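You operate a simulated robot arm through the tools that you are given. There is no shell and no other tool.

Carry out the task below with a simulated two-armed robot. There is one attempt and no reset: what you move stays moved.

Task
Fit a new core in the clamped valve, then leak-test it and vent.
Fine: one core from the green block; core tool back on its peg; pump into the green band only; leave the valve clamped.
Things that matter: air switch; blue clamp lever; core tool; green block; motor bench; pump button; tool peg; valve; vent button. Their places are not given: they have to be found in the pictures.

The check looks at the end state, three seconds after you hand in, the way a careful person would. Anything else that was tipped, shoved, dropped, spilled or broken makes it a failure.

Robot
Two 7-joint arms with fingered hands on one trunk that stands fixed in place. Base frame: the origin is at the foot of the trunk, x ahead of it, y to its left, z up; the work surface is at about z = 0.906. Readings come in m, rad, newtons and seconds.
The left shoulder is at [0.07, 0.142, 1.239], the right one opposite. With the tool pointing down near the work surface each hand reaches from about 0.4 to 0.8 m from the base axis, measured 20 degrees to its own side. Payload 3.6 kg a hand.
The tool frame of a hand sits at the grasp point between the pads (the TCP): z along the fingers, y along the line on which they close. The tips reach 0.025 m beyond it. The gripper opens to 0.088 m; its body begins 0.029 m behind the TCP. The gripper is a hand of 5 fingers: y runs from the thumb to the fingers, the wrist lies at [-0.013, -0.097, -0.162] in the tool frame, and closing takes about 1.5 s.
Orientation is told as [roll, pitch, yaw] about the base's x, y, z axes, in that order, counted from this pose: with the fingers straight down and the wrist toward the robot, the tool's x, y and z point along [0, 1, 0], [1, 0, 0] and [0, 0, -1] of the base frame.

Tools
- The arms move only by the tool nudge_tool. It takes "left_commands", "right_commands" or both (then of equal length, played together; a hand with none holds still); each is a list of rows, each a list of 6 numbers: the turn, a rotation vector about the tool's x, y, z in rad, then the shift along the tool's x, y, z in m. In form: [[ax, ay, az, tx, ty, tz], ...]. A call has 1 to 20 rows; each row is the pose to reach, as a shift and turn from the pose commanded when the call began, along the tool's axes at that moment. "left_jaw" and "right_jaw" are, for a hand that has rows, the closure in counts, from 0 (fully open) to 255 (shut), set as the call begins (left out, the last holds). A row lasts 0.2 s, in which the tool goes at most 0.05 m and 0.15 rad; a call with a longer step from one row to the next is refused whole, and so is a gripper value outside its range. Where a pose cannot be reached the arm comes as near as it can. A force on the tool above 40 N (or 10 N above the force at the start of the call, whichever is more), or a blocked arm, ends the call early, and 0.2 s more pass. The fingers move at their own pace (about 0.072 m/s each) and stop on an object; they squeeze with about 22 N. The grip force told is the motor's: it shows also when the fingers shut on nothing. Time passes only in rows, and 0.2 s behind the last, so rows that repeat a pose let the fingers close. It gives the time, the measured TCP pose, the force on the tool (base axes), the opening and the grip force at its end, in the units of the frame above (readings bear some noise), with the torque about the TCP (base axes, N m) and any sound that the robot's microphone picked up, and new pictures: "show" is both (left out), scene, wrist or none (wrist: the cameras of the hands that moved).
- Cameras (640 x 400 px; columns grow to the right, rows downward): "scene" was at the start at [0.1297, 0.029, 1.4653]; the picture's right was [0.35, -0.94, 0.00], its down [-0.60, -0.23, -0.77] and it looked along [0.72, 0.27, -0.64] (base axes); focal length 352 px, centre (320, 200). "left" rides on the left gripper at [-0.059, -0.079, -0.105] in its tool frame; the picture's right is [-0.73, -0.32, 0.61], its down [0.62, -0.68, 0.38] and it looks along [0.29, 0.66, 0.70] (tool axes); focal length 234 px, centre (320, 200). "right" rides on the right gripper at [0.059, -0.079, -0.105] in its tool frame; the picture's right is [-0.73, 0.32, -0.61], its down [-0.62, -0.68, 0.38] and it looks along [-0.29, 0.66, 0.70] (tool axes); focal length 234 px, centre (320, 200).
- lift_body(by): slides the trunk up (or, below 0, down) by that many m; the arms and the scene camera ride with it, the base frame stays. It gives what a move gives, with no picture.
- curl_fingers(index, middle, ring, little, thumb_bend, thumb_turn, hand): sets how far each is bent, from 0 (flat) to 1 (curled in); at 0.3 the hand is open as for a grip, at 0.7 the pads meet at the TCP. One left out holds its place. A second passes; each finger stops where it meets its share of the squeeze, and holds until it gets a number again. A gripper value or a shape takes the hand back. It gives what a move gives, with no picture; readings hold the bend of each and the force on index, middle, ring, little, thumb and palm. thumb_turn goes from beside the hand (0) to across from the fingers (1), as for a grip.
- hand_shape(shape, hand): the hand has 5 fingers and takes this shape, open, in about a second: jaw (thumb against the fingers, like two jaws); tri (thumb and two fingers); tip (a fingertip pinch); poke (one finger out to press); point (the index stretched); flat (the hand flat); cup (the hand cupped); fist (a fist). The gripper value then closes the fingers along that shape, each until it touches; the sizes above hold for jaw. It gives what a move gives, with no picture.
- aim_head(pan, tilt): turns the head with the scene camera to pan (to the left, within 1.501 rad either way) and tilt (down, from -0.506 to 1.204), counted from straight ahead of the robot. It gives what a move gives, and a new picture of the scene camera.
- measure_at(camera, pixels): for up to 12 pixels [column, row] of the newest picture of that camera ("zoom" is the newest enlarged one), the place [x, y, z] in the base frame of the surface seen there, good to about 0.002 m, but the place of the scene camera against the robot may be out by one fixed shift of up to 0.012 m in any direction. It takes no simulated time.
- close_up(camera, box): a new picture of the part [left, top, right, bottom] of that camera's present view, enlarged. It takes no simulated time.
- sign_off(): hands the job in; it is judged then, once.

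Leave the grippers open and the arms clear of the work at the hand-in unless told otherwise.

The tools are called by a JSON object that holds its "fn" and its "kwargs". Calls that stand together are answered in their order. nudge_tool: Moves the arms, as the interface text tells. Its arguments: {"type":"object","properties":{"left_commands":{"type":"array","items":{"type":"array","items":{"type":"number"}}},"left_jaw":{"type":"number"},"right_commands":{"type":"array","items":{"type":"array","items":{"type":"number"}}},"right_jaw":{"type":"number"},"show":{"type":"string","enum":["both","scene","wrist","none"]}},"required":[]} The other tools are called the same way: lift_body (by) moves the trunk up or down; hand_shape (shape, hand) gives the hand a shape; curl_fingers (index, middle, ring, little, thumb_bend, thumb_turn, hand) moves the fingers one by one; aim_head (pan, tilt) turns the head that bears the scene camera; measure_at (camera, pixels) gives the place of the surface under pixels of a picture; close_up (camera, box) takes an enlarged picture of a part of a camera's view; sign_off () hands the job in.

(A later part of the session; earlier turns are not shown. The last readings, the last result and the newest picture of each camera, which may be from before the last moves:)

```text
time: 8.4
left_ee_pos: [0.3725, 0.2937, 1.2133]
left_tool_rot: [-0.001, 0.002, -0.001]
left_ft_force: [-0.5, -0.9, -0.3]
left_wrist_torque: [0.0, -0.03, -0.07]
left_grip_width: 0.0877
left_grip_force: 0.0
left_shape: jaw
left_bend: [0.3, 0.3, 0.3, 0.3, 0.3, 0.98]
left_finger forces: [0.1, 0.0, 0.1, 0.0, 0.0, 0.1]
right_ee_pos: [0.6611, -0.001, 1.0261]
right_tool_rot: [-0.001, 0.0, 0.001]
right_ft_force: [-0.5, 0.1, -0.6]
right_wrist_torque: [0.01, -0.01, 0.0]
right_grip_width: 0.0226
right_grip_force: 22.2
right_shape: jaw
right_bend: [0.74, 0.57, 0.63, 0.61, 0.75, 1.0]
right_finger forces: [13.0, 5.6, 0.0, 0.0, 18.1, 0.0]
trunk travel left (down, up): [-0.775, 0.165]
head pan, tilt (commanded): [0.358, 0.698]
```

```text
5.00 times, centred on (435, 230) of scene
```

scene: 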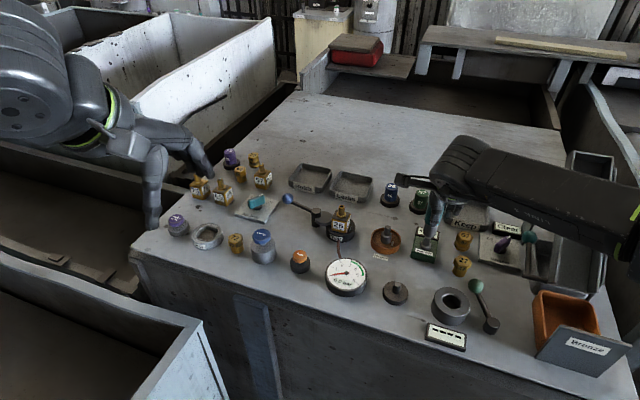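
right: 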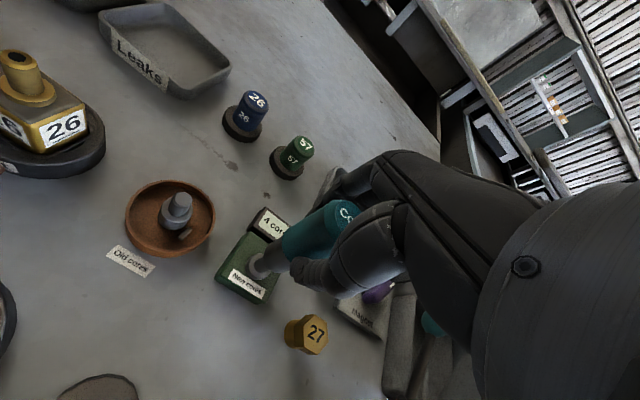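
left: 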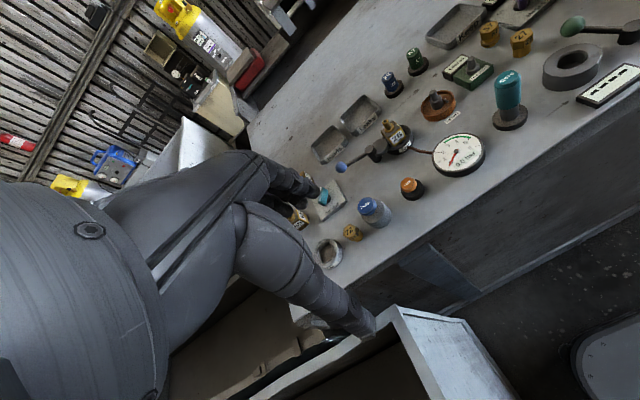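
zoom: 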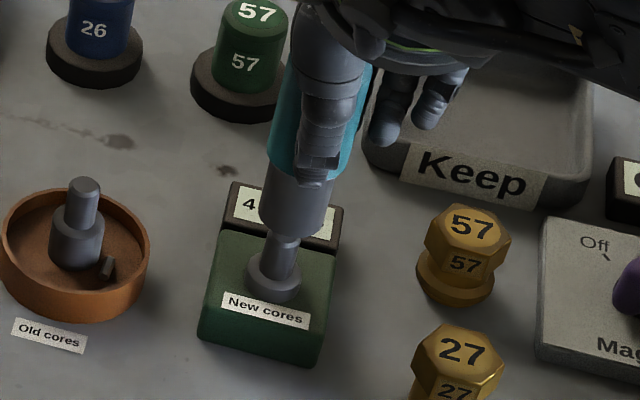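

The rim is close above the post. I'll measure the rim of the shaft and the visible part of the post in right, left and scene views to get the offset.

{"fn": "measure_at", "kwargs": {"camera": "right", "pixels": [[265.5, 250], [266.5, 257], [268.5, 263], [271.5, 267.5], [276, 271], [283, 265], [276, 255], [262, 262], [260, 258], [255, 268], [249, 262]]}}

{"fn": "measure_at", "kwargs": {"camera": "zoom", "pixels": [[264, 215], [272, 228], [290, 234], [310, 234], [324, 228], [280, 215], [300, 215], [283, 246], [275, 260], [283, 262], [292, 260]]}}

{"fn": "measure_at", "kwargs": {"camera": "left", "pixels": [[461.2, 56], [464, 58], [468, 58.5], [472, 57.2], [475.8, 54], [466, 52], [471, 50], [471.5, 62], [471.5, 66], [468.5, 66], [474.5, 65]]}}

```text
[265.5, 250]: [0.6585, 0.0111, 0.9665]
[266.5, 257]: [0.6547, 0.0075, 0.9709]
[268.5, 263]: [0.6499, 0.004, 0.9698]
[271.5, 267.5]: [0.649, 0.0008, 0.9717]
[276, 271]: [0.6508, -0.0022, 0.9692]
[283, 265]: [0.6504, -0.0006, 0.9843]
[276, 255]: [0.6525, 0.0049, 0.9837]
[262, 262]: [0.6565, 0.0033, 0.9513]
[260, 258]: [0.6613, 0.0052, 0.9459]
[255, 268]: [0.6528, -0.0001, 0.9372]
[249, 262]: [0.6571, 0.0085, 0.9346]
```

```text
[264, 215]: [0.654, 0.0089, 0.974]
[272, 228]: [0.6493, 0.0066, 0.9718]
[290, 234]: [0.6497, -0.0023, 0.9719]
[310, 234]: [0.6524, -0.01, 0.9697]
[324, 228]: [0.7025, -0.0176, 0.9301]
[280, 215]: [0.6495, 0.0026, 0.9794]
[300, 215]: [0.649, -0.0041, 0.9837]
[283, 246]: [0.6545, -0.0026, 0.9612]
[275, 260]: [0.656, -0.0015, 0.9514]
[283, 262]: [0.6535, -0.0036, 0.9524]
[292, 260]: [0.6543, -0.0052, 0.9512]
```

```text
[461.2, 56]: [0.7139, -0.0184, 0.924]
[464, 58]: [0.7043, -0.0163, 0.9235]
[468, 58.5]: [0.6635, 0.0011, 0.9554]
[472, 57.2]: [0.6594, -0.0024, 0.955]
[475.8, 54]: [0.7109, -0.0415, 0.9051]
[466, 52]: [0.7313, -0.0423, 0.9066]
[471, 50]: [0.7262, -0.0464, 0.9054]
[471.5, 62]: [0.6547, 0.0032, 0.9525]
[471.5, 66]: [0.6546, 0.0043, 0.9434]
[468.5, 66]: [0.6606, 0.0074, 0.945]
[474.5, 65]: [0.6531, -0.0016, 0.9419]
```

I'll enlarge the gap more strongly from scene and left to judge the offset.

{"fn": "close_up", "kwargs": {"camera": "left", "box": [444, 36, 492, 80]}}

{"fn": "close_up", "kwargs": {"camera": "scene", "box": [430, 215, 476, 255]}}

{"fn": "close_up", "kwargs": {"camera": "right", "box": [240, 230, 300, 285]}}

{"fn": "close_up", "kwargs": {"camera": "scene", "box": [430, 215, 470, 255]}}

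```text
9.09 times, centred on (468, 58) of left
```

zoom: 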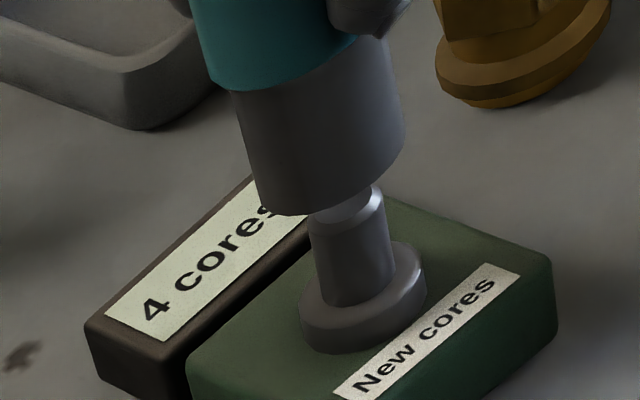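

```text
10.00 times, centred on (453, 235) of scene
```

zoom: 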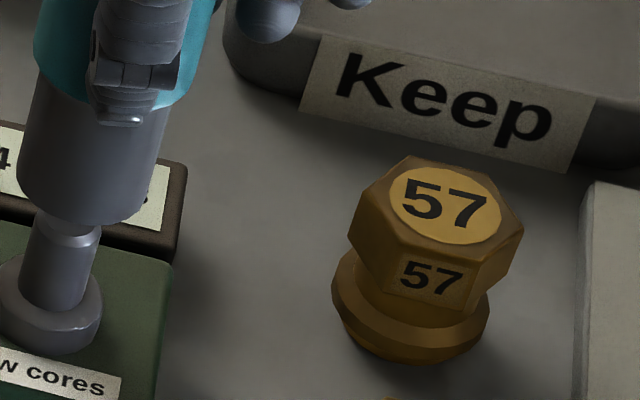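

```text
7.27 times, centred on (270, 258) of right
```

zoom: 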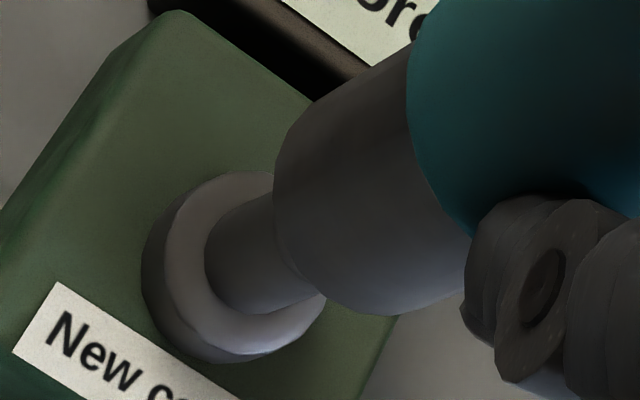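

```text
10.00 times, centred on (450, 235) of scene
```

zoom: 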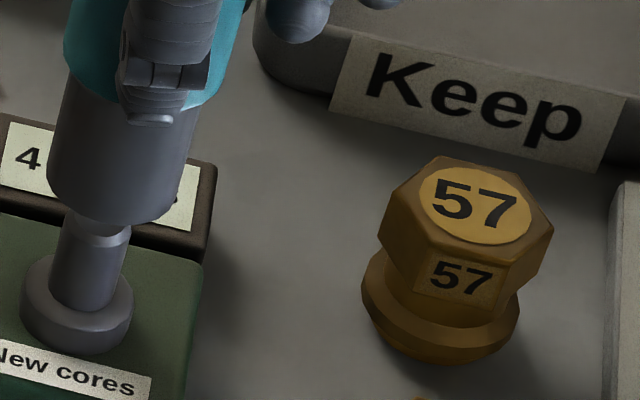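

The strong enlargements say the tool sits about 2–3 mm too far in +x. I'll shift −2.5 mm in x, lower 5 mm and check again.

{"fn": "nudge_tool", "kwargs": {"right_commands": [[0, 0, 0, 0.0003, -0.0025, 0.0], [0, 0, 0, 0.0003, -0.0025, 0.005], [0, 0, 0, 0.0003, -0.0025, 0.005]], "show": "wrist"}}

{"fn": "close_up", "kwargs": {"camera": "left", "box": [444, 36, 492, 80]}}

{"fn": "close_up", "kwargs": {"camera": "scene", "box": [420, 215, 460, 255]}}

{"fn": "close_up", "kwargs": {"camera": "right", "box": [240, 230, 300, 285]}}

```text
time: 9.2
left_ee_pos: [0.373, 0.2939, 1.2147]
left_tool_rot: [-0.001, 0.0, -0.001]
left_ft_force: [0.0, 1.3, 0.1]
left_wrist_torque: [-0.01, -0.01, 0.03]
left_grip_width: 0.0874
left_grip_force: 0.1
left_shape: jaw
left_bend: [0.3, 0.3, 0.3, 0.3, 0.3, 0.98]
left_finger forces: [0.0, 0.0, 0.1, 0.0, 0.0, 0.0]
right_ee_pos: [0.658, -0.0014, 1.0197]
right_tool_rot: [0.0, -0.001, 0.002]
right_ft_force: [-0.2, 0.8, -0.4]
right_wrist_torque: [0.0, 0.01, -0.01]
right_grip_width: 0.0223
right_grip_force: 21.6
right_shape: jaw
right_bend: [0.74, 0.57, 0.63, 0.61, 0.75, 1.0]
right_finger forces: [13.0, 5.5, 0.1, 0.0, 18.1, 0.0]
trunk travel left (down, up): [-0.775, 0.165]
head pan, tilt (commanded): [0.358, 0.698]
```

right: 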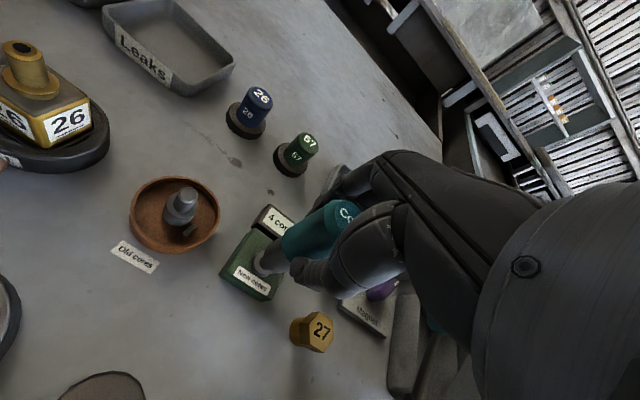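

```text
9.09 times, centred on (468, 58) of left
```

zoom: 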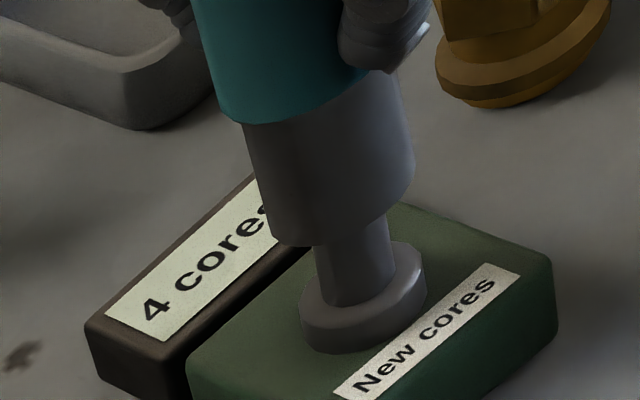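

```text
10.00 times, centred on (440, 235) of scene
```

zoom: 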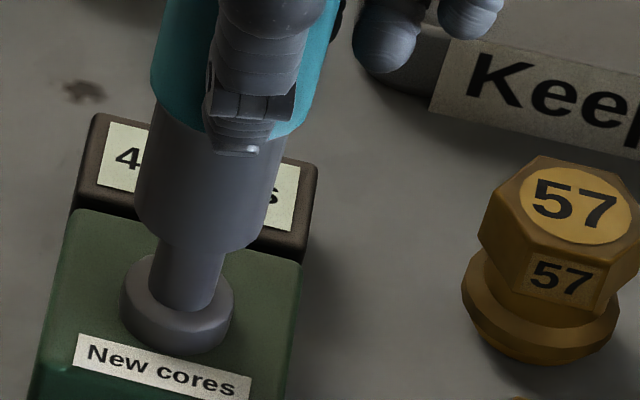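

```text
7.27 times, centred on (270, 258) of right
```

zoom: 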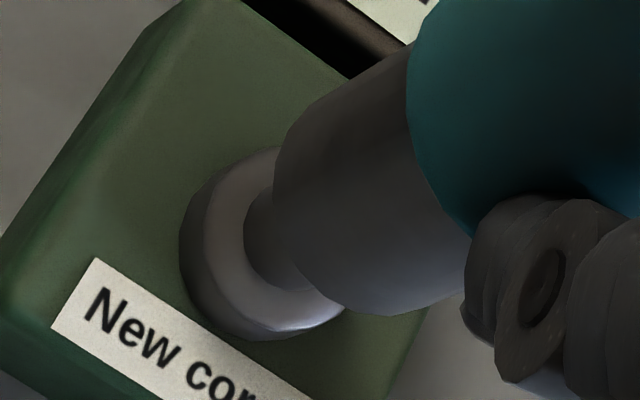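

Alignment looks within about 1 mm now. I'll shift another 0.6 mm to +y and come down slowly 12 mm, watching the force.

{"fn": "nudge_tool", "kwargs": {"right_commands": [[0, 0, 0, 0.0006, 0, 0.003], [0, 0, 0, 0.0006, 0, 0.006], [0, 0, 0, 0.0006, 0, 0.009], [0, 0, 0, 0.0006, 0, 0.012], [0, 0, 0, 0.0006, 0, 0.012]], "show": "wrist"}}

{"fn": "close_up", "kwargs": {"camera": "left", "box": [444, 36, 492, 80]}}

{"fn": "close_up", "kwargs": {"camera": "scene", "box": [420, 215, 460, 255]}}

```text
time: 10.4
left_ee_pos: [0.375, 0.2941, 1.2143]
left_tool_rot: [0.0, 0.0, 0.0]
left_ft_force: [0.2, 0.4, -0.2]
left_wrist_torque: [0.01, -0.03, 0.03]
left_grip_width: 0.0879
left_grip_force: 0.0
left_shape: jaw
left_bend: [0.3, 0.3, 0.3, 0.3, 0.3, 0.98]
left_finger forces: [0.0, 0.1, 0.0, 0.0, 0.0, 0.1]
right_ee_pos: [0.6563, 0.0004, 1.0079]
right_tool_rot: [-0.001, 0.001, 0.001]
right_ft_force: [1.1, 0.2, -0.5]
right_wrist_torque: [-0.01, -0.07, 0.03]
right_grip_width: 0.0223
right_grip_force: 22.3
right_shape: jaw
right_bend: [0.74, 0.57, 0.63, 0.61, 0.75, 1.0]
right_finger forces: [13.4, 5.8, 0.0, 0.1, 17.9, 0.0]
trunk travel left (down, up): [-0.775, 0.165]
head pan, tilt (commanded): [0.358, 0.698]
```

right: 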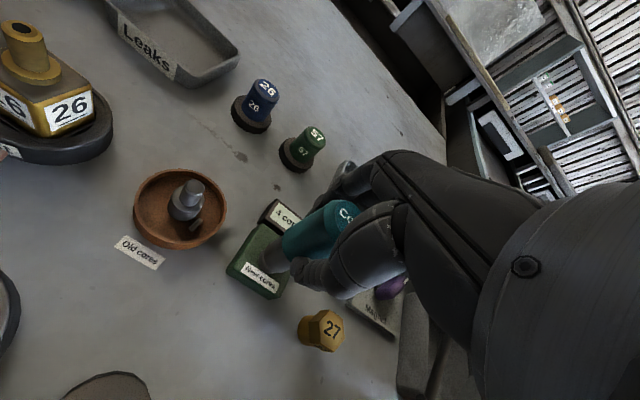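

```text
9.09 times, centred on (468, 58) of left
```

zoom: 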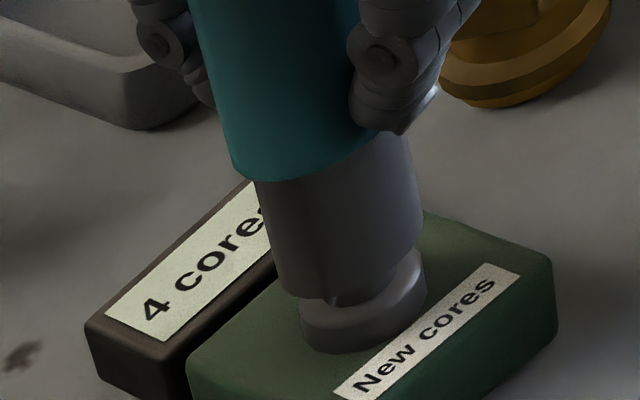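

```text
10.00 times, centred on (440, 235) of scene
```

zoom: 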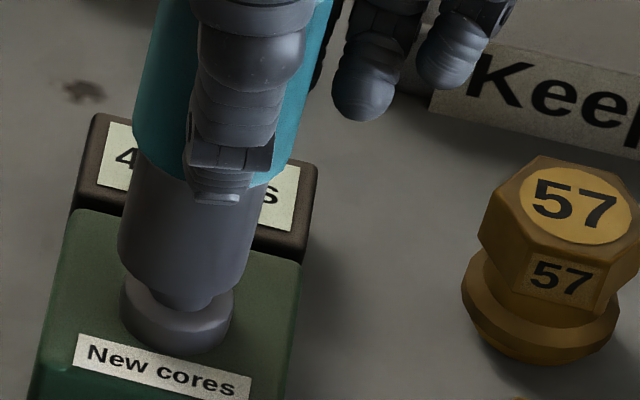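

The socket has gone over the post with no force. I'll continue down another 11 mm slowly.

{"fn": "nudge_tool", "kwargs": {"right_commands": [[0, 0, 0, 0, 0, 0.003], [0, 0, 0, 0, 0, 0.006], [0, 0, 0, 0, 0, 0.009], [0, 0, 0, 0, 0, 0.011], [0, 0, 0, 0, 0, 0.011]], "show": "wrist"}}

{"fn": "close_up", "kwargs": {"camera": "left", "box": [444, 36, 492, 80]}}

{"fn": "close_up", "kwargs": {"camera": "scene", "box": [420, 215, 460, 255]}}

```text
time: 11.6
left_ee_pos: [0.3726, 0.2937, 1.2139]
left_tool_rot: [-0.001, 0.001, 0.0]
left_ft_force: [0.6, 0.1, 0.3]
left_wrist_torque: [0.02, -0.05, -0.01]
left_grip_width: 0.0877
left_grip_force: 0.0
left_shape: jaw
left_bend: [0.3, 0.3, 0.3, 0.3, 0.3, 0.98]
left_finger forces: [0.0, 0.0, 0.0, 0.1, 0.1, 0.0]
right_ee_pos: [0.656, 0.0001, 0.9961]
right_tool_rot: [-0.001, 0.0, 0.0]
right_ft_force: [1.9, -0.4, -1.5]
right_wrist_torque: [0.01, -0.11, 0.01]
right_grip_width: 0.0225
right_grip_force: 21.8
right_shape: jaw
right_bend: [0.74, 0.57, 0.63, 0.61, 0.75, 1.0]
right_finger forces: [13.6, 6.4, 0.0, 0.0, 17.7, 0.0]
trunk travel left (down, up): [-0.775, 0.165]
head pan, tilt (commanded): [0.358, 0.698]
```

right: 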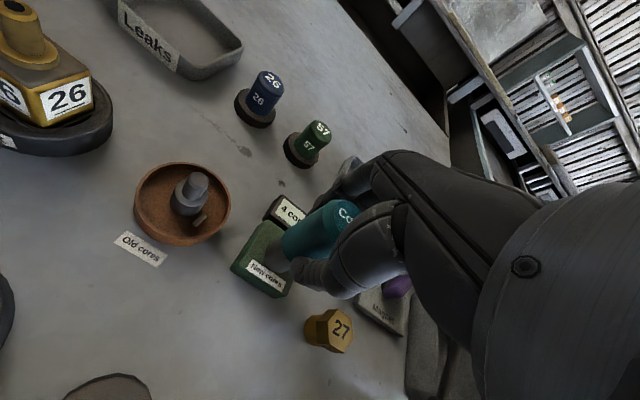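

```text
9.09 times, centred on (468, 58) of left
```

zoom: 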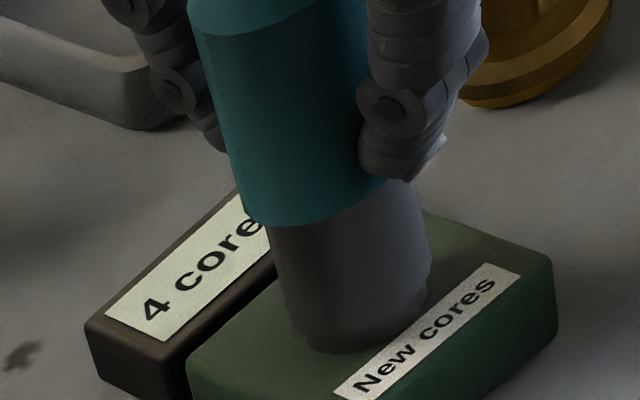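

```text
10.00 times, centred on (440, 235) of scene
```

zoom: 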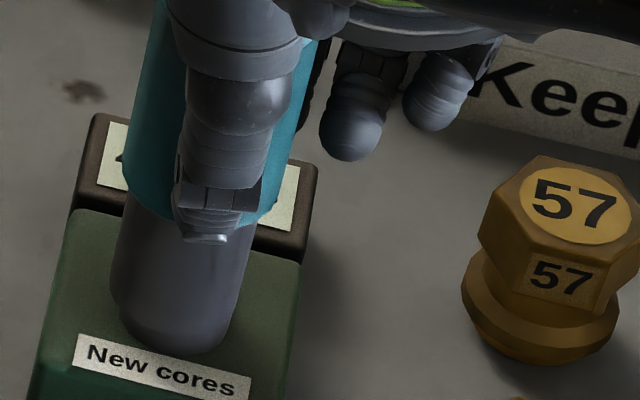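

It is nearly on the collar with only ~2 N sideways. I'll ease 1 mm in +x and press down a further 3 mm to seat.

{"fn": "nudge_tool", "kwargs": {"right_commands": [[0, 0, 0, 0, 0.001, 0], [0, 0, 0, 0, 0.001, 0.001], [0, 0, 0, 0, 0.001, 0.002], [0, 0, 0, 0, 0.001, 0.003], [0, 0, 0, 0, 0.001, 0.003]], "show": "wrist"}}

{"fn": "close_up", "kwargs": {"camera": "left", "box": [444, 36, 492, 80]}}

{"fn": "close_up", "kwargs": {"camera": "right", "box": [220, 180, 340, 310]}}

```text
time: 12.8
left_ee_pos: [0.3714, 0.2941, 1.2153]
left_tool_rot: [0.001, -0.003, -0.001]
left_ft_force: [-0.2, -1.0, 0.5]
left_wrist_torque: [0.0, 0.0, 0.0]
left_grip_width: 0.0878
left_grip_force: 0.0
left_shape: jaw
left_bend: [0.3, 0.3, 0.3, 0.3, 0.3, 0.98]
left_finger forces: [0.0, 0.1, 0.0, 0.0, 0.0, 0.0]
right_ee_pos: [0.6561, -0.0009, 0.9953]
right_tool_rot: [0.001, -0.003, 0.0]
right_ft_force: [0.3, -0.7, 10.9]
right_wrist_torque: [0.02, -0.12, 0.01]
right_grip_width: 0.023
right_grip_force: 21.4
right_shape: jaw
right_bend: [0.74, 0.57, 0.63, 0.61, 0.75, 1.0]
right_finger forces: [13.8, 7.0, 0.0, 0.0, 20.0, 0.0]
trunk travel left (down, up): [-0.775, 0.165]
head pan, tilt (commanded): [0.358, 0.698]
```

right: 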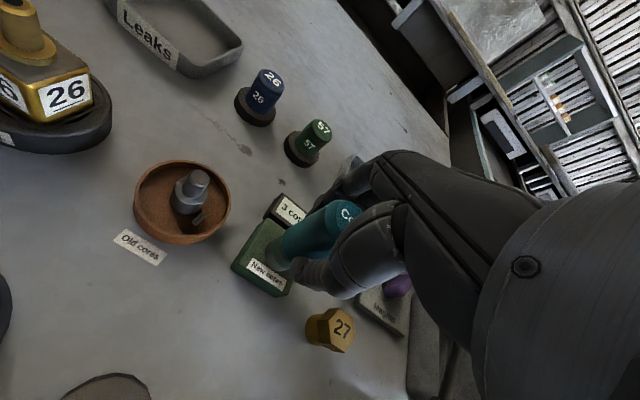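

```text
9.09 times, centred on (468, 58) of left
```

zoom: 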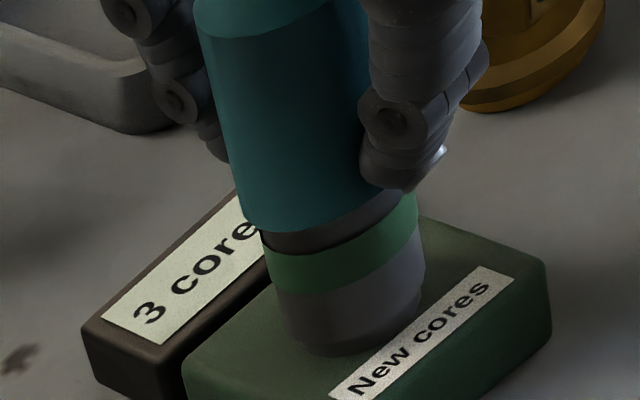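

```text
3.08 times, centred on (280, 245) of right
```

zoom: 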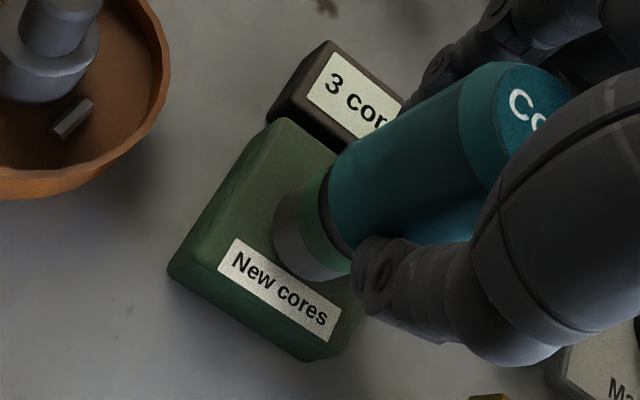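

The block now reads "3 cores" and a green band appeared on the tool's shaft: it has taken one core. I'll lift straight up 0.09 m.

{"fn": "nudge_tool", "kwargs": {"right_commands": [[0, 0, 0, 0, 0, -0.005], [0, 0, 0, 0, 0, -0.015], [0, 0, 0, 0, 0, -0.03], [0, 0, 0, 0, 0, -0.05], [0, 0, 0, 0, 0, -0.07], [0, 0, 0, 0, 0, -0.09], [0, 0, 0, 0, 0, -0.09]], "show": "both"}}

{"fn": "close_up", "kwargs": {"camera": "left", "box": [420, 0, 548, 80]}}

{"fn": "close_up", "kwargs": {"camera": "right", "box": [180, 160, 340, 310]}}

```text
time: 14.4
left_ee_pos: [0.3735, 0.295, 1.2141]
left_tool_rot: [-0.001, 0.0, 0.0]
left_ft_force: [-0.5, 0.3, -0.2]
left_wrist_torque: [0.0, 0.01, -0.03]
left_grip_width: 0.0875
left_grip_force: 0.0
left_shape: jaw
left_bend: [0.3, 0.3, 0.3, 0.3, 0.3, 0.98]
left_finger forces: [0.1, 0.0, 0.0, 0.1, 0.1, 0.1]
right_ee_pos: [0.6558, -0.0009, 1.0852]
right_tool_rot: [0.0, 0.0, 0.0]
right_ft_force: [0.3, -0.5, -1.1]
right_wrist_torque: [0.0, 0.01, 0.02]
right_grip_width: 0.0225
right_grip_force: 21.6
right_shape: jaw
right_bend: [0.74, 0.57, 0.63, 0.61, 0.75, 1.0]
right_finger forces: [13.2, 5.9, 0.0, 0.0, 18.3, 0.0]
trunk travel left (down, up): [-0.775, 0.165]
head pan, tilt (commanded): [0.358, 0.698]
```

scene: 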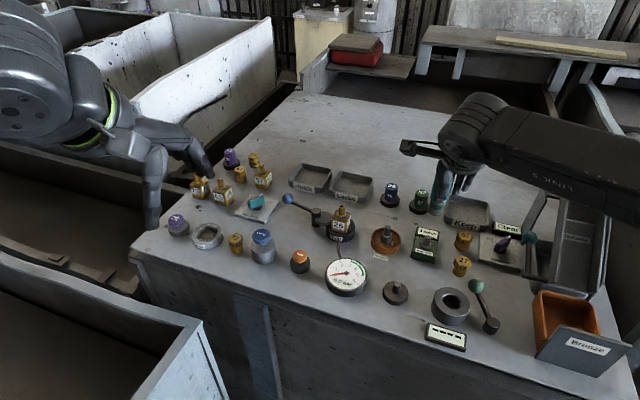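
right: 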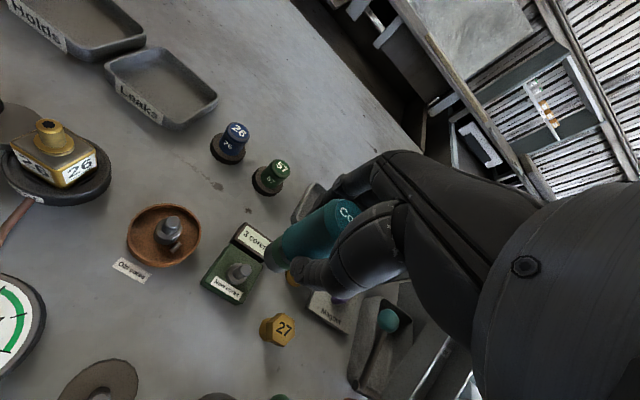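

```text
5.00 times, centred on (484, 40) of left
```

zoom: 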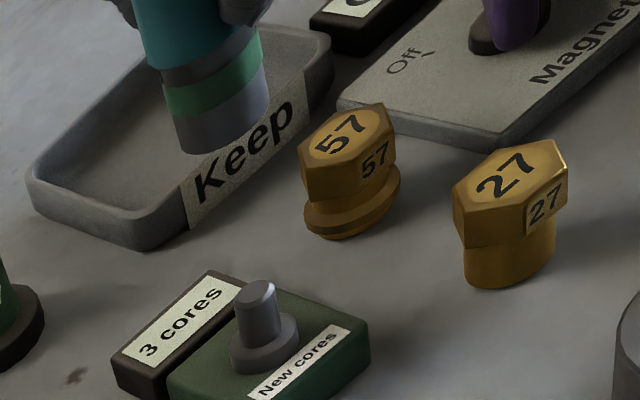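

```text
2.67 times, centred on (260, 235) of right
```

zoom: 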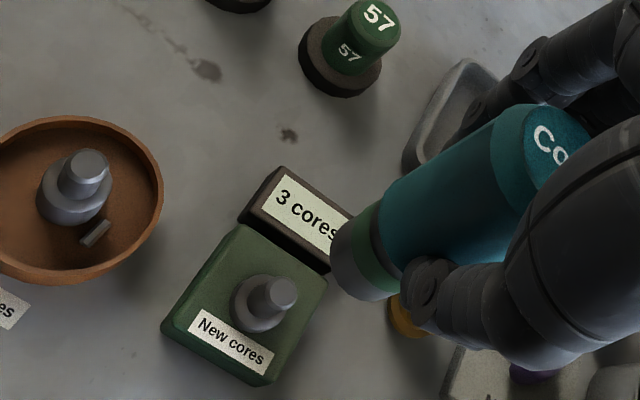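

The tool with its green band hangs free and the block is undisturbed. Now I'll carry it at this height (tool bottom ≈1.025) along +y to hover over the valve near (0.658,0.177), stem top at 0.981.

{"fn": "nudge_tool", "kwargs": {"right_commands": [[0, 0, 0, 0.03, 0, 0], [0, 0, 0, 0.07, 0, 0], [0, 0, 0, 0.11, 0, 0], [0, 0, 0, 0.15, 0, 0], [0, 0, 0, 0.1785, 0, 0], [0, 0, 0, 0.1785, 0, 0], [0, 0, 0, 0.1785, 0, 0]], "show": "both"}}

{"fn": "close_up", "kwargs": {"camera": "left", "box": [340, 60, 468, 140]}}

{"fn": "close_up", "kwargs": {"camera": "right", "box": [180, 160, 340, 310]}}

{"fn": "close_up", "kwargs": {"camera": "scene", "box": [310, 170, 390, 250]}}

```text
time: 16.0
left_ee_pos: [0.3734, 0.2957, 1.2133]
left_tool_rot: [-0.002, -0.001, 0.0]
left_ft_force: [0.5, 0.7, 0.4]
left_wrist_torque: [-0.01, 0.02, 0.04]
left_grip_width: 0.0876
left_grip_force: 0.1
left_shape: jaw
left_bend: [0.3, 0.3, 0.3, 0.3, 0.3, 0.98]
left_finger forces: [0.0, 0.1, 0.1, 0.0, 0.0, 0.0]
right_ee_pos: [0.645, 0.1573, 1.0858]
right_tool_rot: [0.001, -0.001, 0.0]
right_ft_force: [0.2, 0.0, -2.1]
right_wrist_torque: [-0.03, -0.01, 0.01]
right_grip_width: 0.0226
right_grip_force: 21.6
right_shape: jaw
right_bend: [0.74, 0.57, 0.63, 0.61, 0.75, 1.0]
right_finger forces: [13.0, 5.8, 0.0, 0.1, 17.9, 0.0]
right hand out of reach, approached as far as the arm can: row 4, 5, 6, 7
trunk travel left (down, up): [-0.775, 0.165]
head pan, tilt (commanded): [0.358, 0.698]
```

scene: 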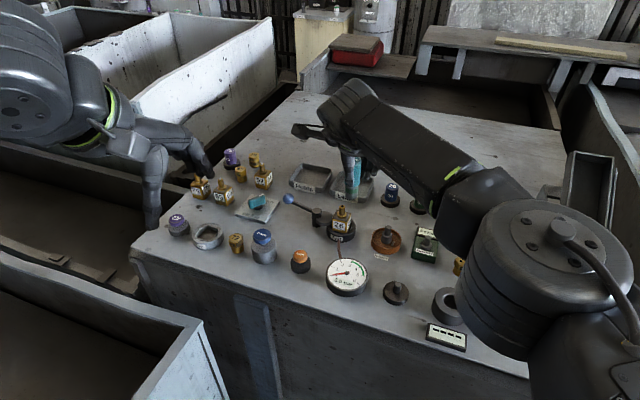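
right: 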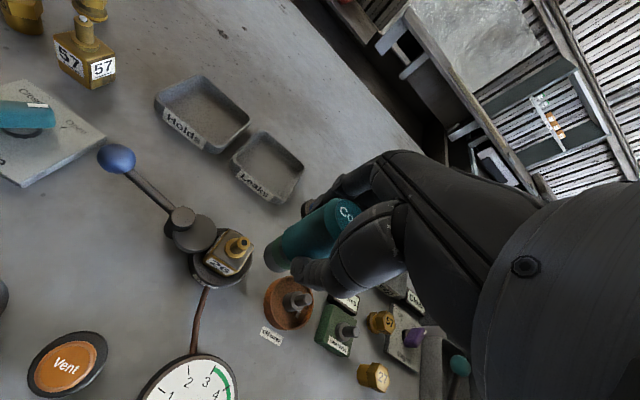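

```text
5.00 times, centred on (404, 100) of left
```

zoom: 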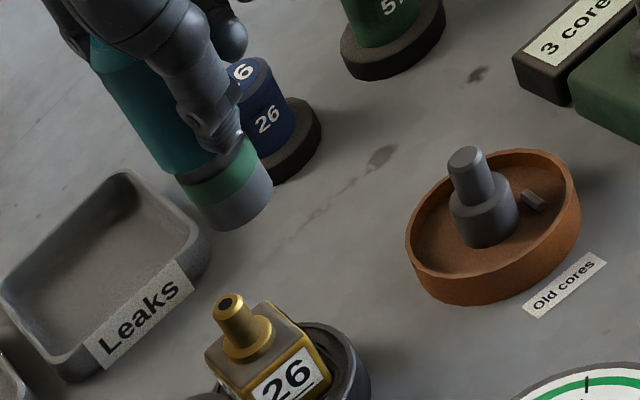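

```text
2.67 times, centred on (260, 235) of right
```

zoom: 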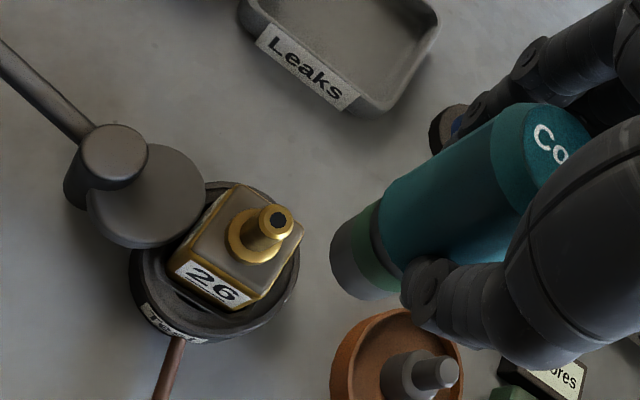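

```text
5.00 times, centred on (350, 210) of scene
```

zoom: 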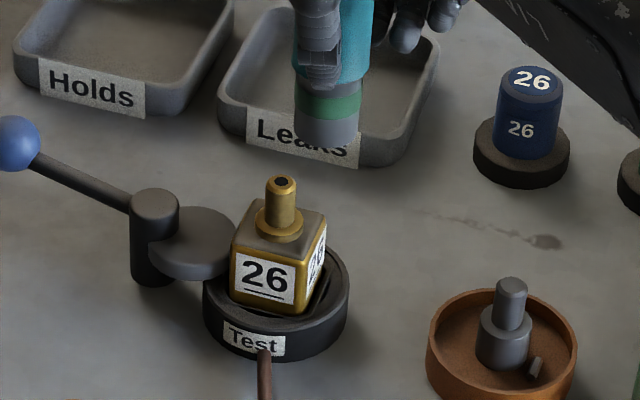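

The right arm could not get all the way (it stopped at (0.645,0.157)). I'll back off 4 cm, yaw the hand about 0.5 rad so the wrist lines up with the arm, then try to reach over the valve again.

{"fn": "nudge_tool", "kwargs": {"right_commands": [[0, 0, 0, -0.04, 0, 0], [0, 0, -0.12, -0.04, 0, 0], [0, 0, -0.24, -0.04, 0, 0], [0, 0, -0.36, -0.04, 0, 0], [0, 0, -0.5, -0.04, 0, 0], [0, 0, -0.5, -0.02, 0, 0], [0, 0, -0.5, 0, 0, 0], [0, 0, -0.5, 0, 0, 0]], "show": "both"}}

```text
time: 17.8
left_ee_pos: [0.3741, 0.2936, 1.2148]
left_tool_rot: [0.0, 0.001, 0.0]
left_ft_force: [-0.3, -0.3, 0.5]
left_wrist_torque: [-0.01, 0.02, 0.0]
left_grip_width: 0.0874
left_grip_force: 0.0
left_shape: jaw
left_bend: [0.3, 0.3, 0.3, 0.3, 0.3, 0.98]
left_finger forces: [0.0, 0.0, 0.1, 0.0, 0.1, 0.1]
right_ee_pos: [0.648, 0.1561, 1.0884]
right_tool_rot: [-0.001, 0.001, 0.499]
right_ft_force: [0.4, 0.2, -0.5]
right_wrist_torque: [0.0, 0.02, -0.05]
right_grip_width: 0.0225
right_grip_force: 22.0
right_shape: jaw
right_bend: [0.74, 0.57, 0.63, 0.61, 0.75, 1.0]
right_finger forces: [13.0, 6.0, 0.1, 0.1, 17.8, 0.0]
trunk travel left (down, up): [-0.775, 0.165]
head pan, tilt (commanded): [0.358, 0.698]
```

scene: 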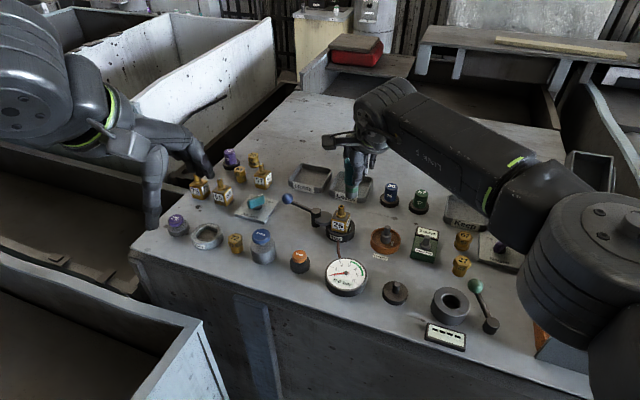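
right: 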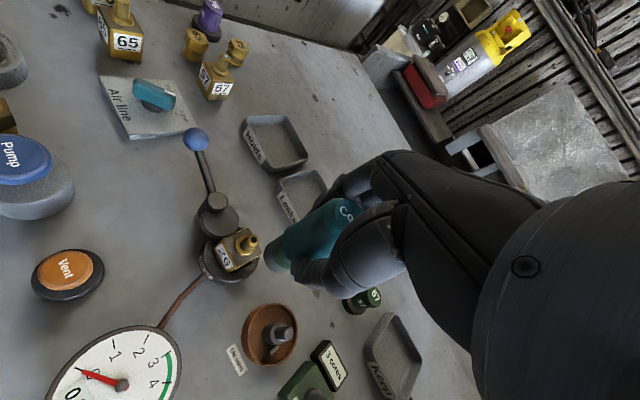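

This time no "out of reach" note came, so the commanded pose is right where the arm is, (0.648,0.156). I'll try to move on the remaining (+0.008,+0.020) toward the valve with this yaw.

{"fn": "nudge_tool", "kwargs": {"right_commands": [[0, 0, 0, 0.005, 0.006, 0], [0, 0, 0, 0.01, 0.012, 0], [0, 0, 0, 0.0133, 0.0164, 0], [0, 0, 0, 0.0133, 0.0164, 0], [0, 0, 0, 0.0133, 0.0164, 0]], "show": "both"}}

```text
time: 19.0
left_ee_pos: [0.3729, 0.294, 1.2142]
left_tool_rot: [0.0, 0.0, 0.0]
left_ft_force: [0.5, 0.1, 0.0]
left_wrist_torque: [0.02, -0.01, -0.02]
left_grip_width: 0.0875
left_grip_force: 0.0
left_shape: jaw
left_bend: [0.3, 0.3, 0.3, 0.3, 0.3, 0.98]
left_finger forces: [0.1, 0.0, 0.1, 0.1, 0.0, 0.1]
right_ee_pos: [0.6528, 0.1728, 1.0876]
right_tool_rot: [-0.001, 0.0, 0.499]
right_ft_force: [0.3, -0.3, -0.6]
right_wrist_torque: [0.03, -0.02, -0.01]
right_grip_width: 0.0226
right_grip_force: 22.0
right_shape: jaw
right_bend: [0.74, 0.57, 0.63, 0.61, 0.76, 1.0]
right_finger forces: [12.9, 5.9, 0.0, 0.0, 17.6, 0.1]
right hand out of reach, approached as far as the arm can: row 3, 4, 5
trunk travel left (down, up): [-0.775, 0.165]
head pan, tilt (commanded): [0.358, 0.698]
```

scene: 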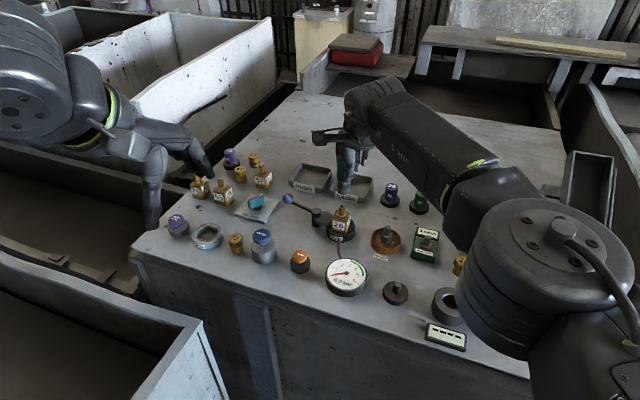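
right: 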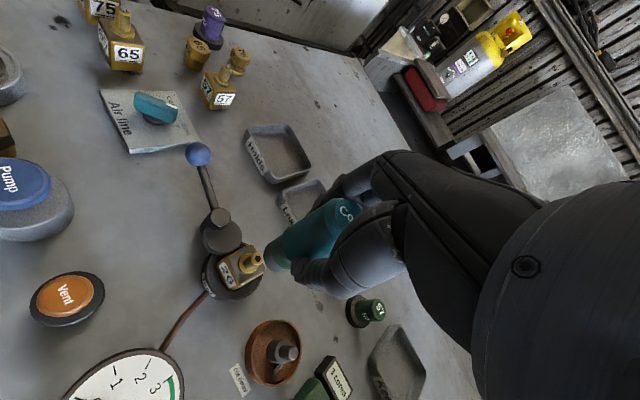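

The right arm stops about 4 mm short of the valve, so it's the wrong hand for this. I'll carry the tool back above its peg with yaw undone, set it down there, and take it with the left hand, which sits in front of the valve.

{"fn": "nudge_tool", "kwargs": {"right_commands": [[0, 0, 0.1, -0.0136, -0.0332, 0], [0, 0, 0.2, -0.0272, -0.0663, 0], [0, 0, 0.3, -0.0407, -0.0995, 0], [0, 0, 0.4, -0.0543, -0.1326, 0], [0, 0, 0.5, -0.0679, -0.1658, 0], [0, 0, 0.5, -0.0679, -0.1658, 0.02], [0, 0, 0.5, -0.0679, -0.1658, 0.02]], "show": "both"}}

{"fn": "close_up", "kwargs": {"camera": "left", "box": [480, 60, 560, 140]}}

{"fn": "close_up", "kwargs": {"camera": "right", "box": [200, 200, 320, 310]}}

{"fn": "close_up", "kwargs": {"camera": "scene", "box": [370, 240, 450, 320]}}

```text
time: 20.6
left_ee_pos: [0.3745, 0.2937, 1.2134]
left_tool_rot: [0.0, 0.0, 0.001]
left_ft_force: [-0.2, -0.7, 0.3]
left_wrist_torque: [0.05, -0.04, 0.01]
left_grip_width: 0.0877
left_grip_force: 0.0
left_shape: jaw
left_bend: [0.3, 0.3, 0.3, 0.3, 0.3, 0.98]
left_finger forces: [0.1, 0.0, 0.1, 0.0, 0.0, 0.1]
right_ee_pos: [0.5374, 0.0327, 1.0685]
right_tool_rot: [0.002, 0.0, -0.001]
right_ft_force: [0.8, 0.5, -1.3]
right_wrist_torque: [-0.03, 0.02, 0.0]
right_grip_width: 0.0226
right_grip_force: 22.1
right_shape: jaw
right_bend: [0.74, 0.58, 0.63, 0.61, 0.76, 1.0]
right_finger forces: [12.9, 6.0, 0.0, 0.1, 17.4, 0.0]
trunk travel left (down, up): [-0.775, 0.165]
head pan, tilt (commanded): [0.358, 0.698]
```

scene: 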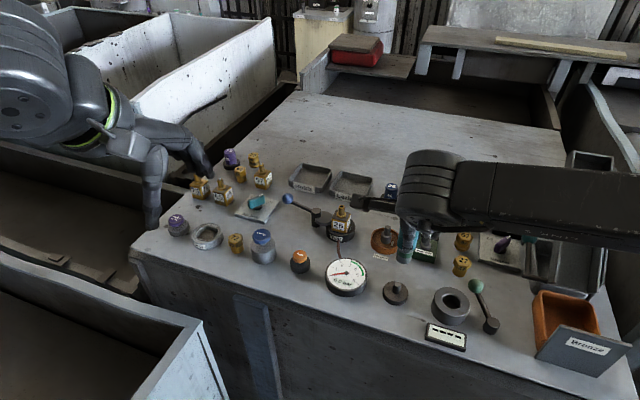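
right: 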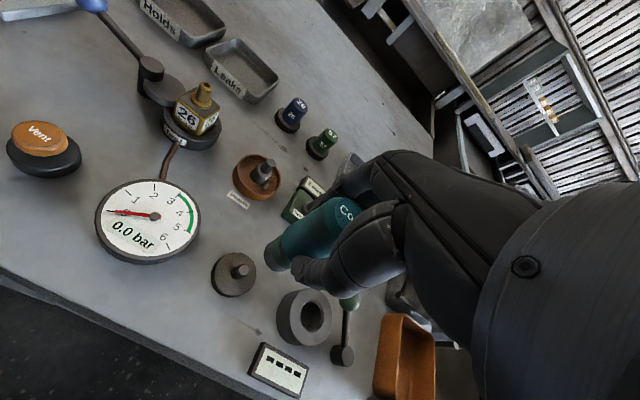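

```text
5.00 times, centred on (520, 100) of left
```

zoom: 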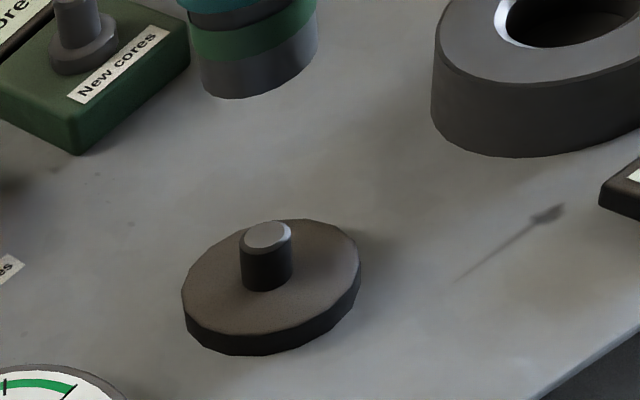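

```text
3.64 times, centred on (260, 255) of right
```

zoom: 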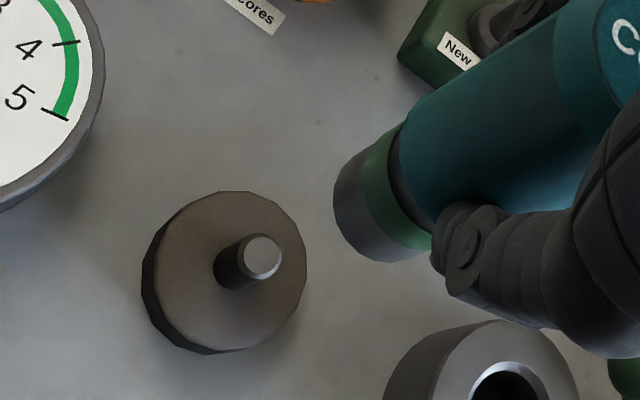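

```text
5.00 times, centred on (410, 280) of scene
```

zoom: 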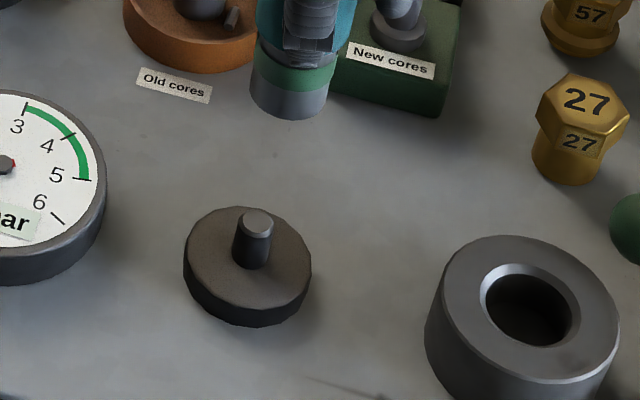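

I'll measure the peg post top and the tool rim in the right view.

{"fn": "measure_at", "kwargs": {"camera": "right", "pixels": [[244.4, 270.4], [240.8, 270.4], [248.2, 270.4], [244.4, 266.5], [244.4, 274.8], [265, 252], [267, 258], [271, 264], [277, 268], [283, 268], [278, 245], [290, 262]]}}

{"fn": "measure_at", "kwargs": {"camera": "zoom", "pixels": [[257, 221], [246, 221], [268, 221], [257, 213], [256, 231], [252, 90], [270, 112], [290, 116], [310, 113], [326, 100], [290, 100]]}}

```text
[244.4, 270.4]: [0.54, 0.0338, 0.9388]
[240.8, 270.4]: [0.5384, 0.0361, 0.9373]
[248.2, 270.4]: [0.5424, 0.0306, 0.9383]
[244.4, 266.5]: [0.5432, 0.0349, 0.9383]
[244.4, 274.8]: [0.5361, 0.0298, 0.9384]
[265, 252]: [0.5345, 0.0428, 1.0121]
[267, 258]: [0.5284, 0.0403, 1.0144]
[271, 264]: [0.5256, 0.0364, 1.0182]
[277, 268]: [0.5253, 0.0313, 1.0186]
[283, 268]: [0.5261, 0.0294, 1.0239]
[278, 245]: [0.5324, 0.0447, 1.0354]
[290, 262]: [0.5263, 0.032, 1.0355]
```

```text
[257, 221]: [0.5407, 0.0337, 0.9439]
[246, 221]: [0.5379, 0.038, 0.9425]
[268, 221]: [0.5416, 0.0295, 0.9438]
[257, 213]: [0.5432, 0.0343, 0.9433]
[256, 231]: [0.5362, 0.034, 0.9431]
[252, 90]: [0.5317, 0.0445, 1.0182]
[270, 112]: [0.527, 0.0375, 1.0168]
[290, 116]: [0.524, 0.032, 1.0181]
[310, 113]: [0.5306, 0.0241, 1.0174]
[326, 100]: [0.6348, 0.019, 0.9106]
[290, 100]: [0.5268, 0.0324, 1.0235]
```

The peg post centre is (0.540,0.0337) and the tool axis about (0.5387,0.0333). I'll shift +1.3 mm in x and +0.5 mm in y, lower to about 8 mm above the post and check.

{"fn": "nudge_tool", "kwargs": {"right_commands": [[0, 0, 0, 0.0005, 0.0013, 0.02], [0, 0, 0, 0.0005, 0.0013, 0.045], [0, 0, 0, 0.0005, 0.0013, 0.062], [0, 0, 0, 0.0005, 0.0013, 0.062], [0, 0, 0, 0.0005, 0.0013, 0.062]], "show": "wrist"}}

{"fn": "close_up", "kwargs": {"camera": "left", "box": [490, 70, 554, 130]}}

{"fn": "close_up", "kwargs": {"camera": "right", "box": [230, 220, 310, 290]}}

{"fn": "close_up", "kwargs": {"camera": "scene", "box": [370, 255, 434, 315]}}

```text
time: 21.8
left_ee_pos: [0.373, 0.2942, 1.214]
left_tool_rot: [-0.001, 0.0, 0.0]
left_ft_force: [0.7, 0.1, -0.2]
left_wrist_torque: [0.0, -0.02, 0.0]
left_grip_width: 0.0878
left_grip_force: 0.1
left_shape: jaw
left_bend: [0.3, 0.3, 0.3, 0.3, 0.3, 0.98]
left_finger forces: [0.0, 0.1, 0.1, 0.0, 0.1, 0.2]
right_ee_pos: [0.5377, 0.0329, 1.0048]
right_tool_rot: [0.002, 0.0, 0.001]
right_ft_force: [-0.1, -0.1, -0.6]
right_wrist_torque: [-0.02, -0.01, 0.02]
right_grip_width: 0.0224
right_grip_force: 22.3
right_shape: jaw
right_bend: [0.74, 0.58, 0.63, 0.61, 0.76, 1.0]
right_finger forces: [12.9, 5.9, 0.0, 0.0, 17.6, 0.1]
trunk travel left (down, up): [-0.775, 0.165]
head pan, tilt (commanded): [0.358, 0.698]
```

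right: 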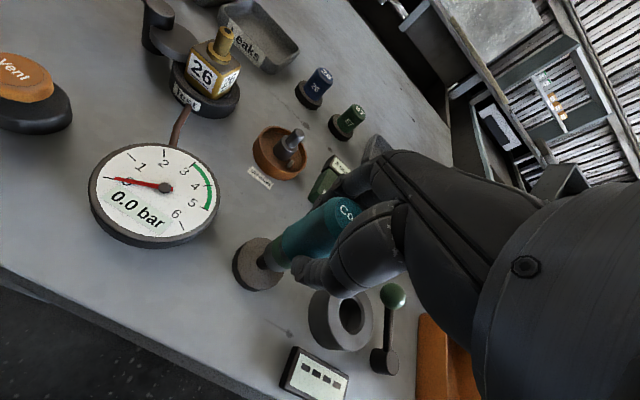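

```text
6.67 times, centred on (522, 100) of left
```

zoom: 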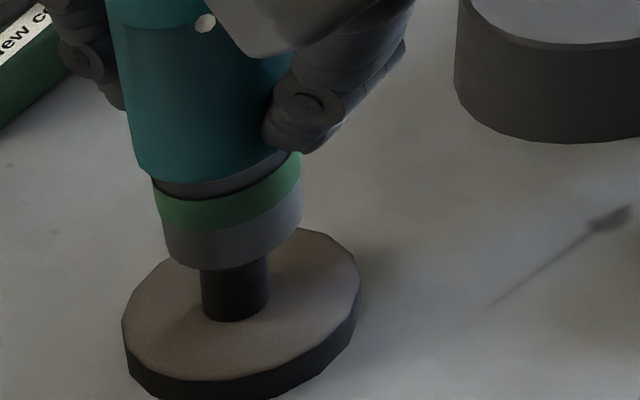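

```text
5.71 times, centred on (270, 255) of right
```

zoom: 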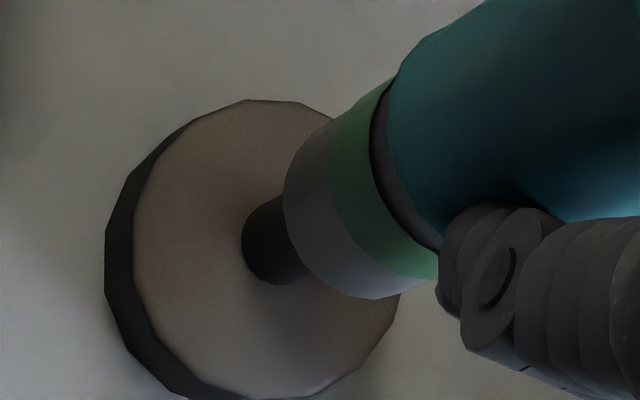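

```text
6.67 times, centred on (402, 285) of scene
```

zoom: 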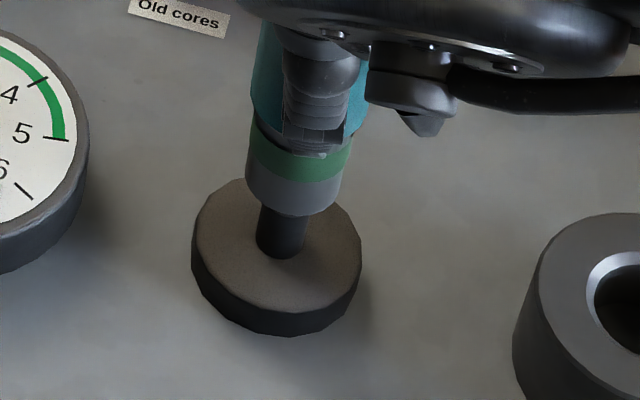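

Aligned in the left view; scene and right suggest about 1.2 mm more to +y and 0.8 mm back in x. I'll apply that and lower 14 mm slowly, watching force.

{"fn": "nudge_tool", "kwargs": {"right_commands": [[0, 0, 0, 0.0012, -0.0008, 0.001], [0, 0, 0, 0.0012, -0.0008, 0.005], [0, 0, 0, 0.0012, -0.0008, 0.008], [0, 0, 0, 0.0012, -0.0008, 0.011], [0, 0, 0, 0.0012, -0.0008, 0.014], [0, 0, 0, 0.0012, -0.0008, 0.014]], "show": "wrist"}}

{"fn": "close_up", "kwargs": {"camera": "left", "box": [490, 70, 554, 130]}}

{"fn": "close_up", "kwargs": {"camera": "scene", "box": [370, 255, 434, 315]}}

```text
time: 23.2
left_ee_pos: [0.3729, 0.2944, 1.2135]
left_tool_rot: [0.0, 0.0, 0.0]
left_ft_force: [0.4, -1.1, -0.3]
left_wrist_torque: [-0.04, -0.01, -0.01]
left_grip_width: 0.0878
left_grip_force: 0.1
left_shape: jaw
left_bend: [0.3, 0.3, 0.3, 0.3, 0.3, 0.98]
left_finger forces: [0.0, 0.0, 0.1, 0.0, 0.1, 0.1]
right_ee_pos: [0.5388, 0.0355, 0.9932]
right_tool_rot: [-0.001, 0.001, 0.0]
right_ft_force: [0.5, -0.6, 0.1]
right_wrist_torque: [-0.04, -0.01, 0.01]
right_grip_width: 0.0226
right_grip_force: 21.7
right_shape: jaw
right_bend: [0.74, 0.58, 0.63, 0.61, 0.76, 1.0]
right_finger forces: [13.0, 5.9, 0.1, 0.0, 17.5, 0.0]
trunk travel left (down, up): [-0.775, 0.165]
head pan, tilt (commanded): [0.358, 0.698]
```

right: 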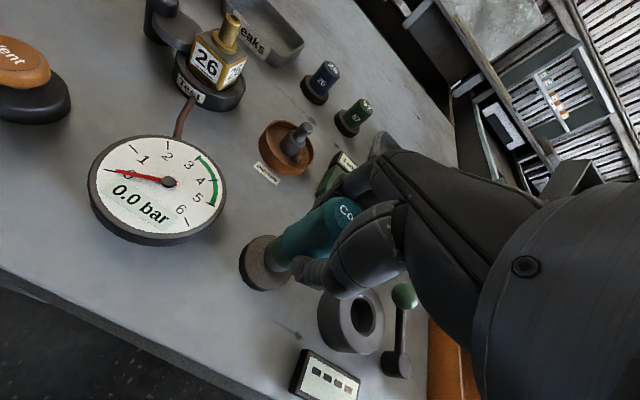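

```text
6.67 times, centred on (522, 100) of left
```

zoom: 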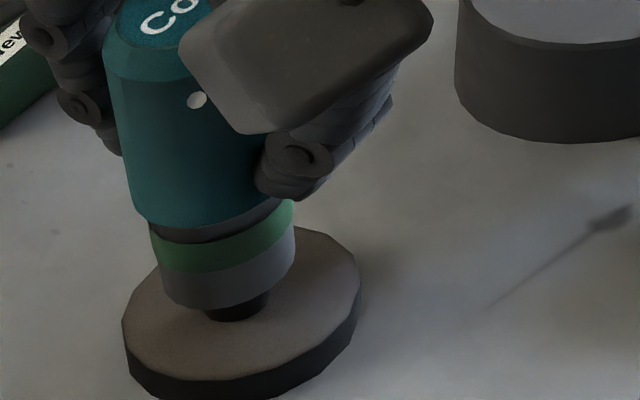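

```text
6.67 times, centred on (402, 285) of scene
```

zoom: 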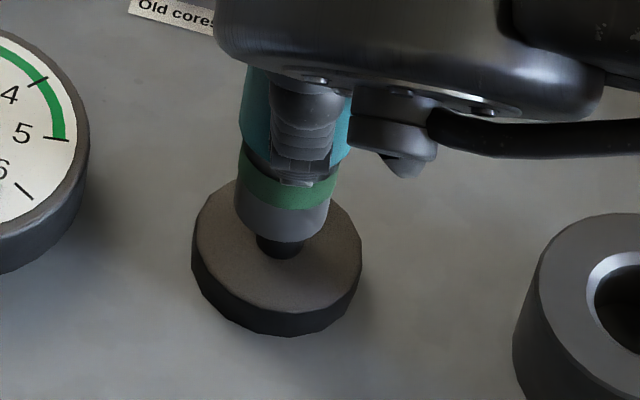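

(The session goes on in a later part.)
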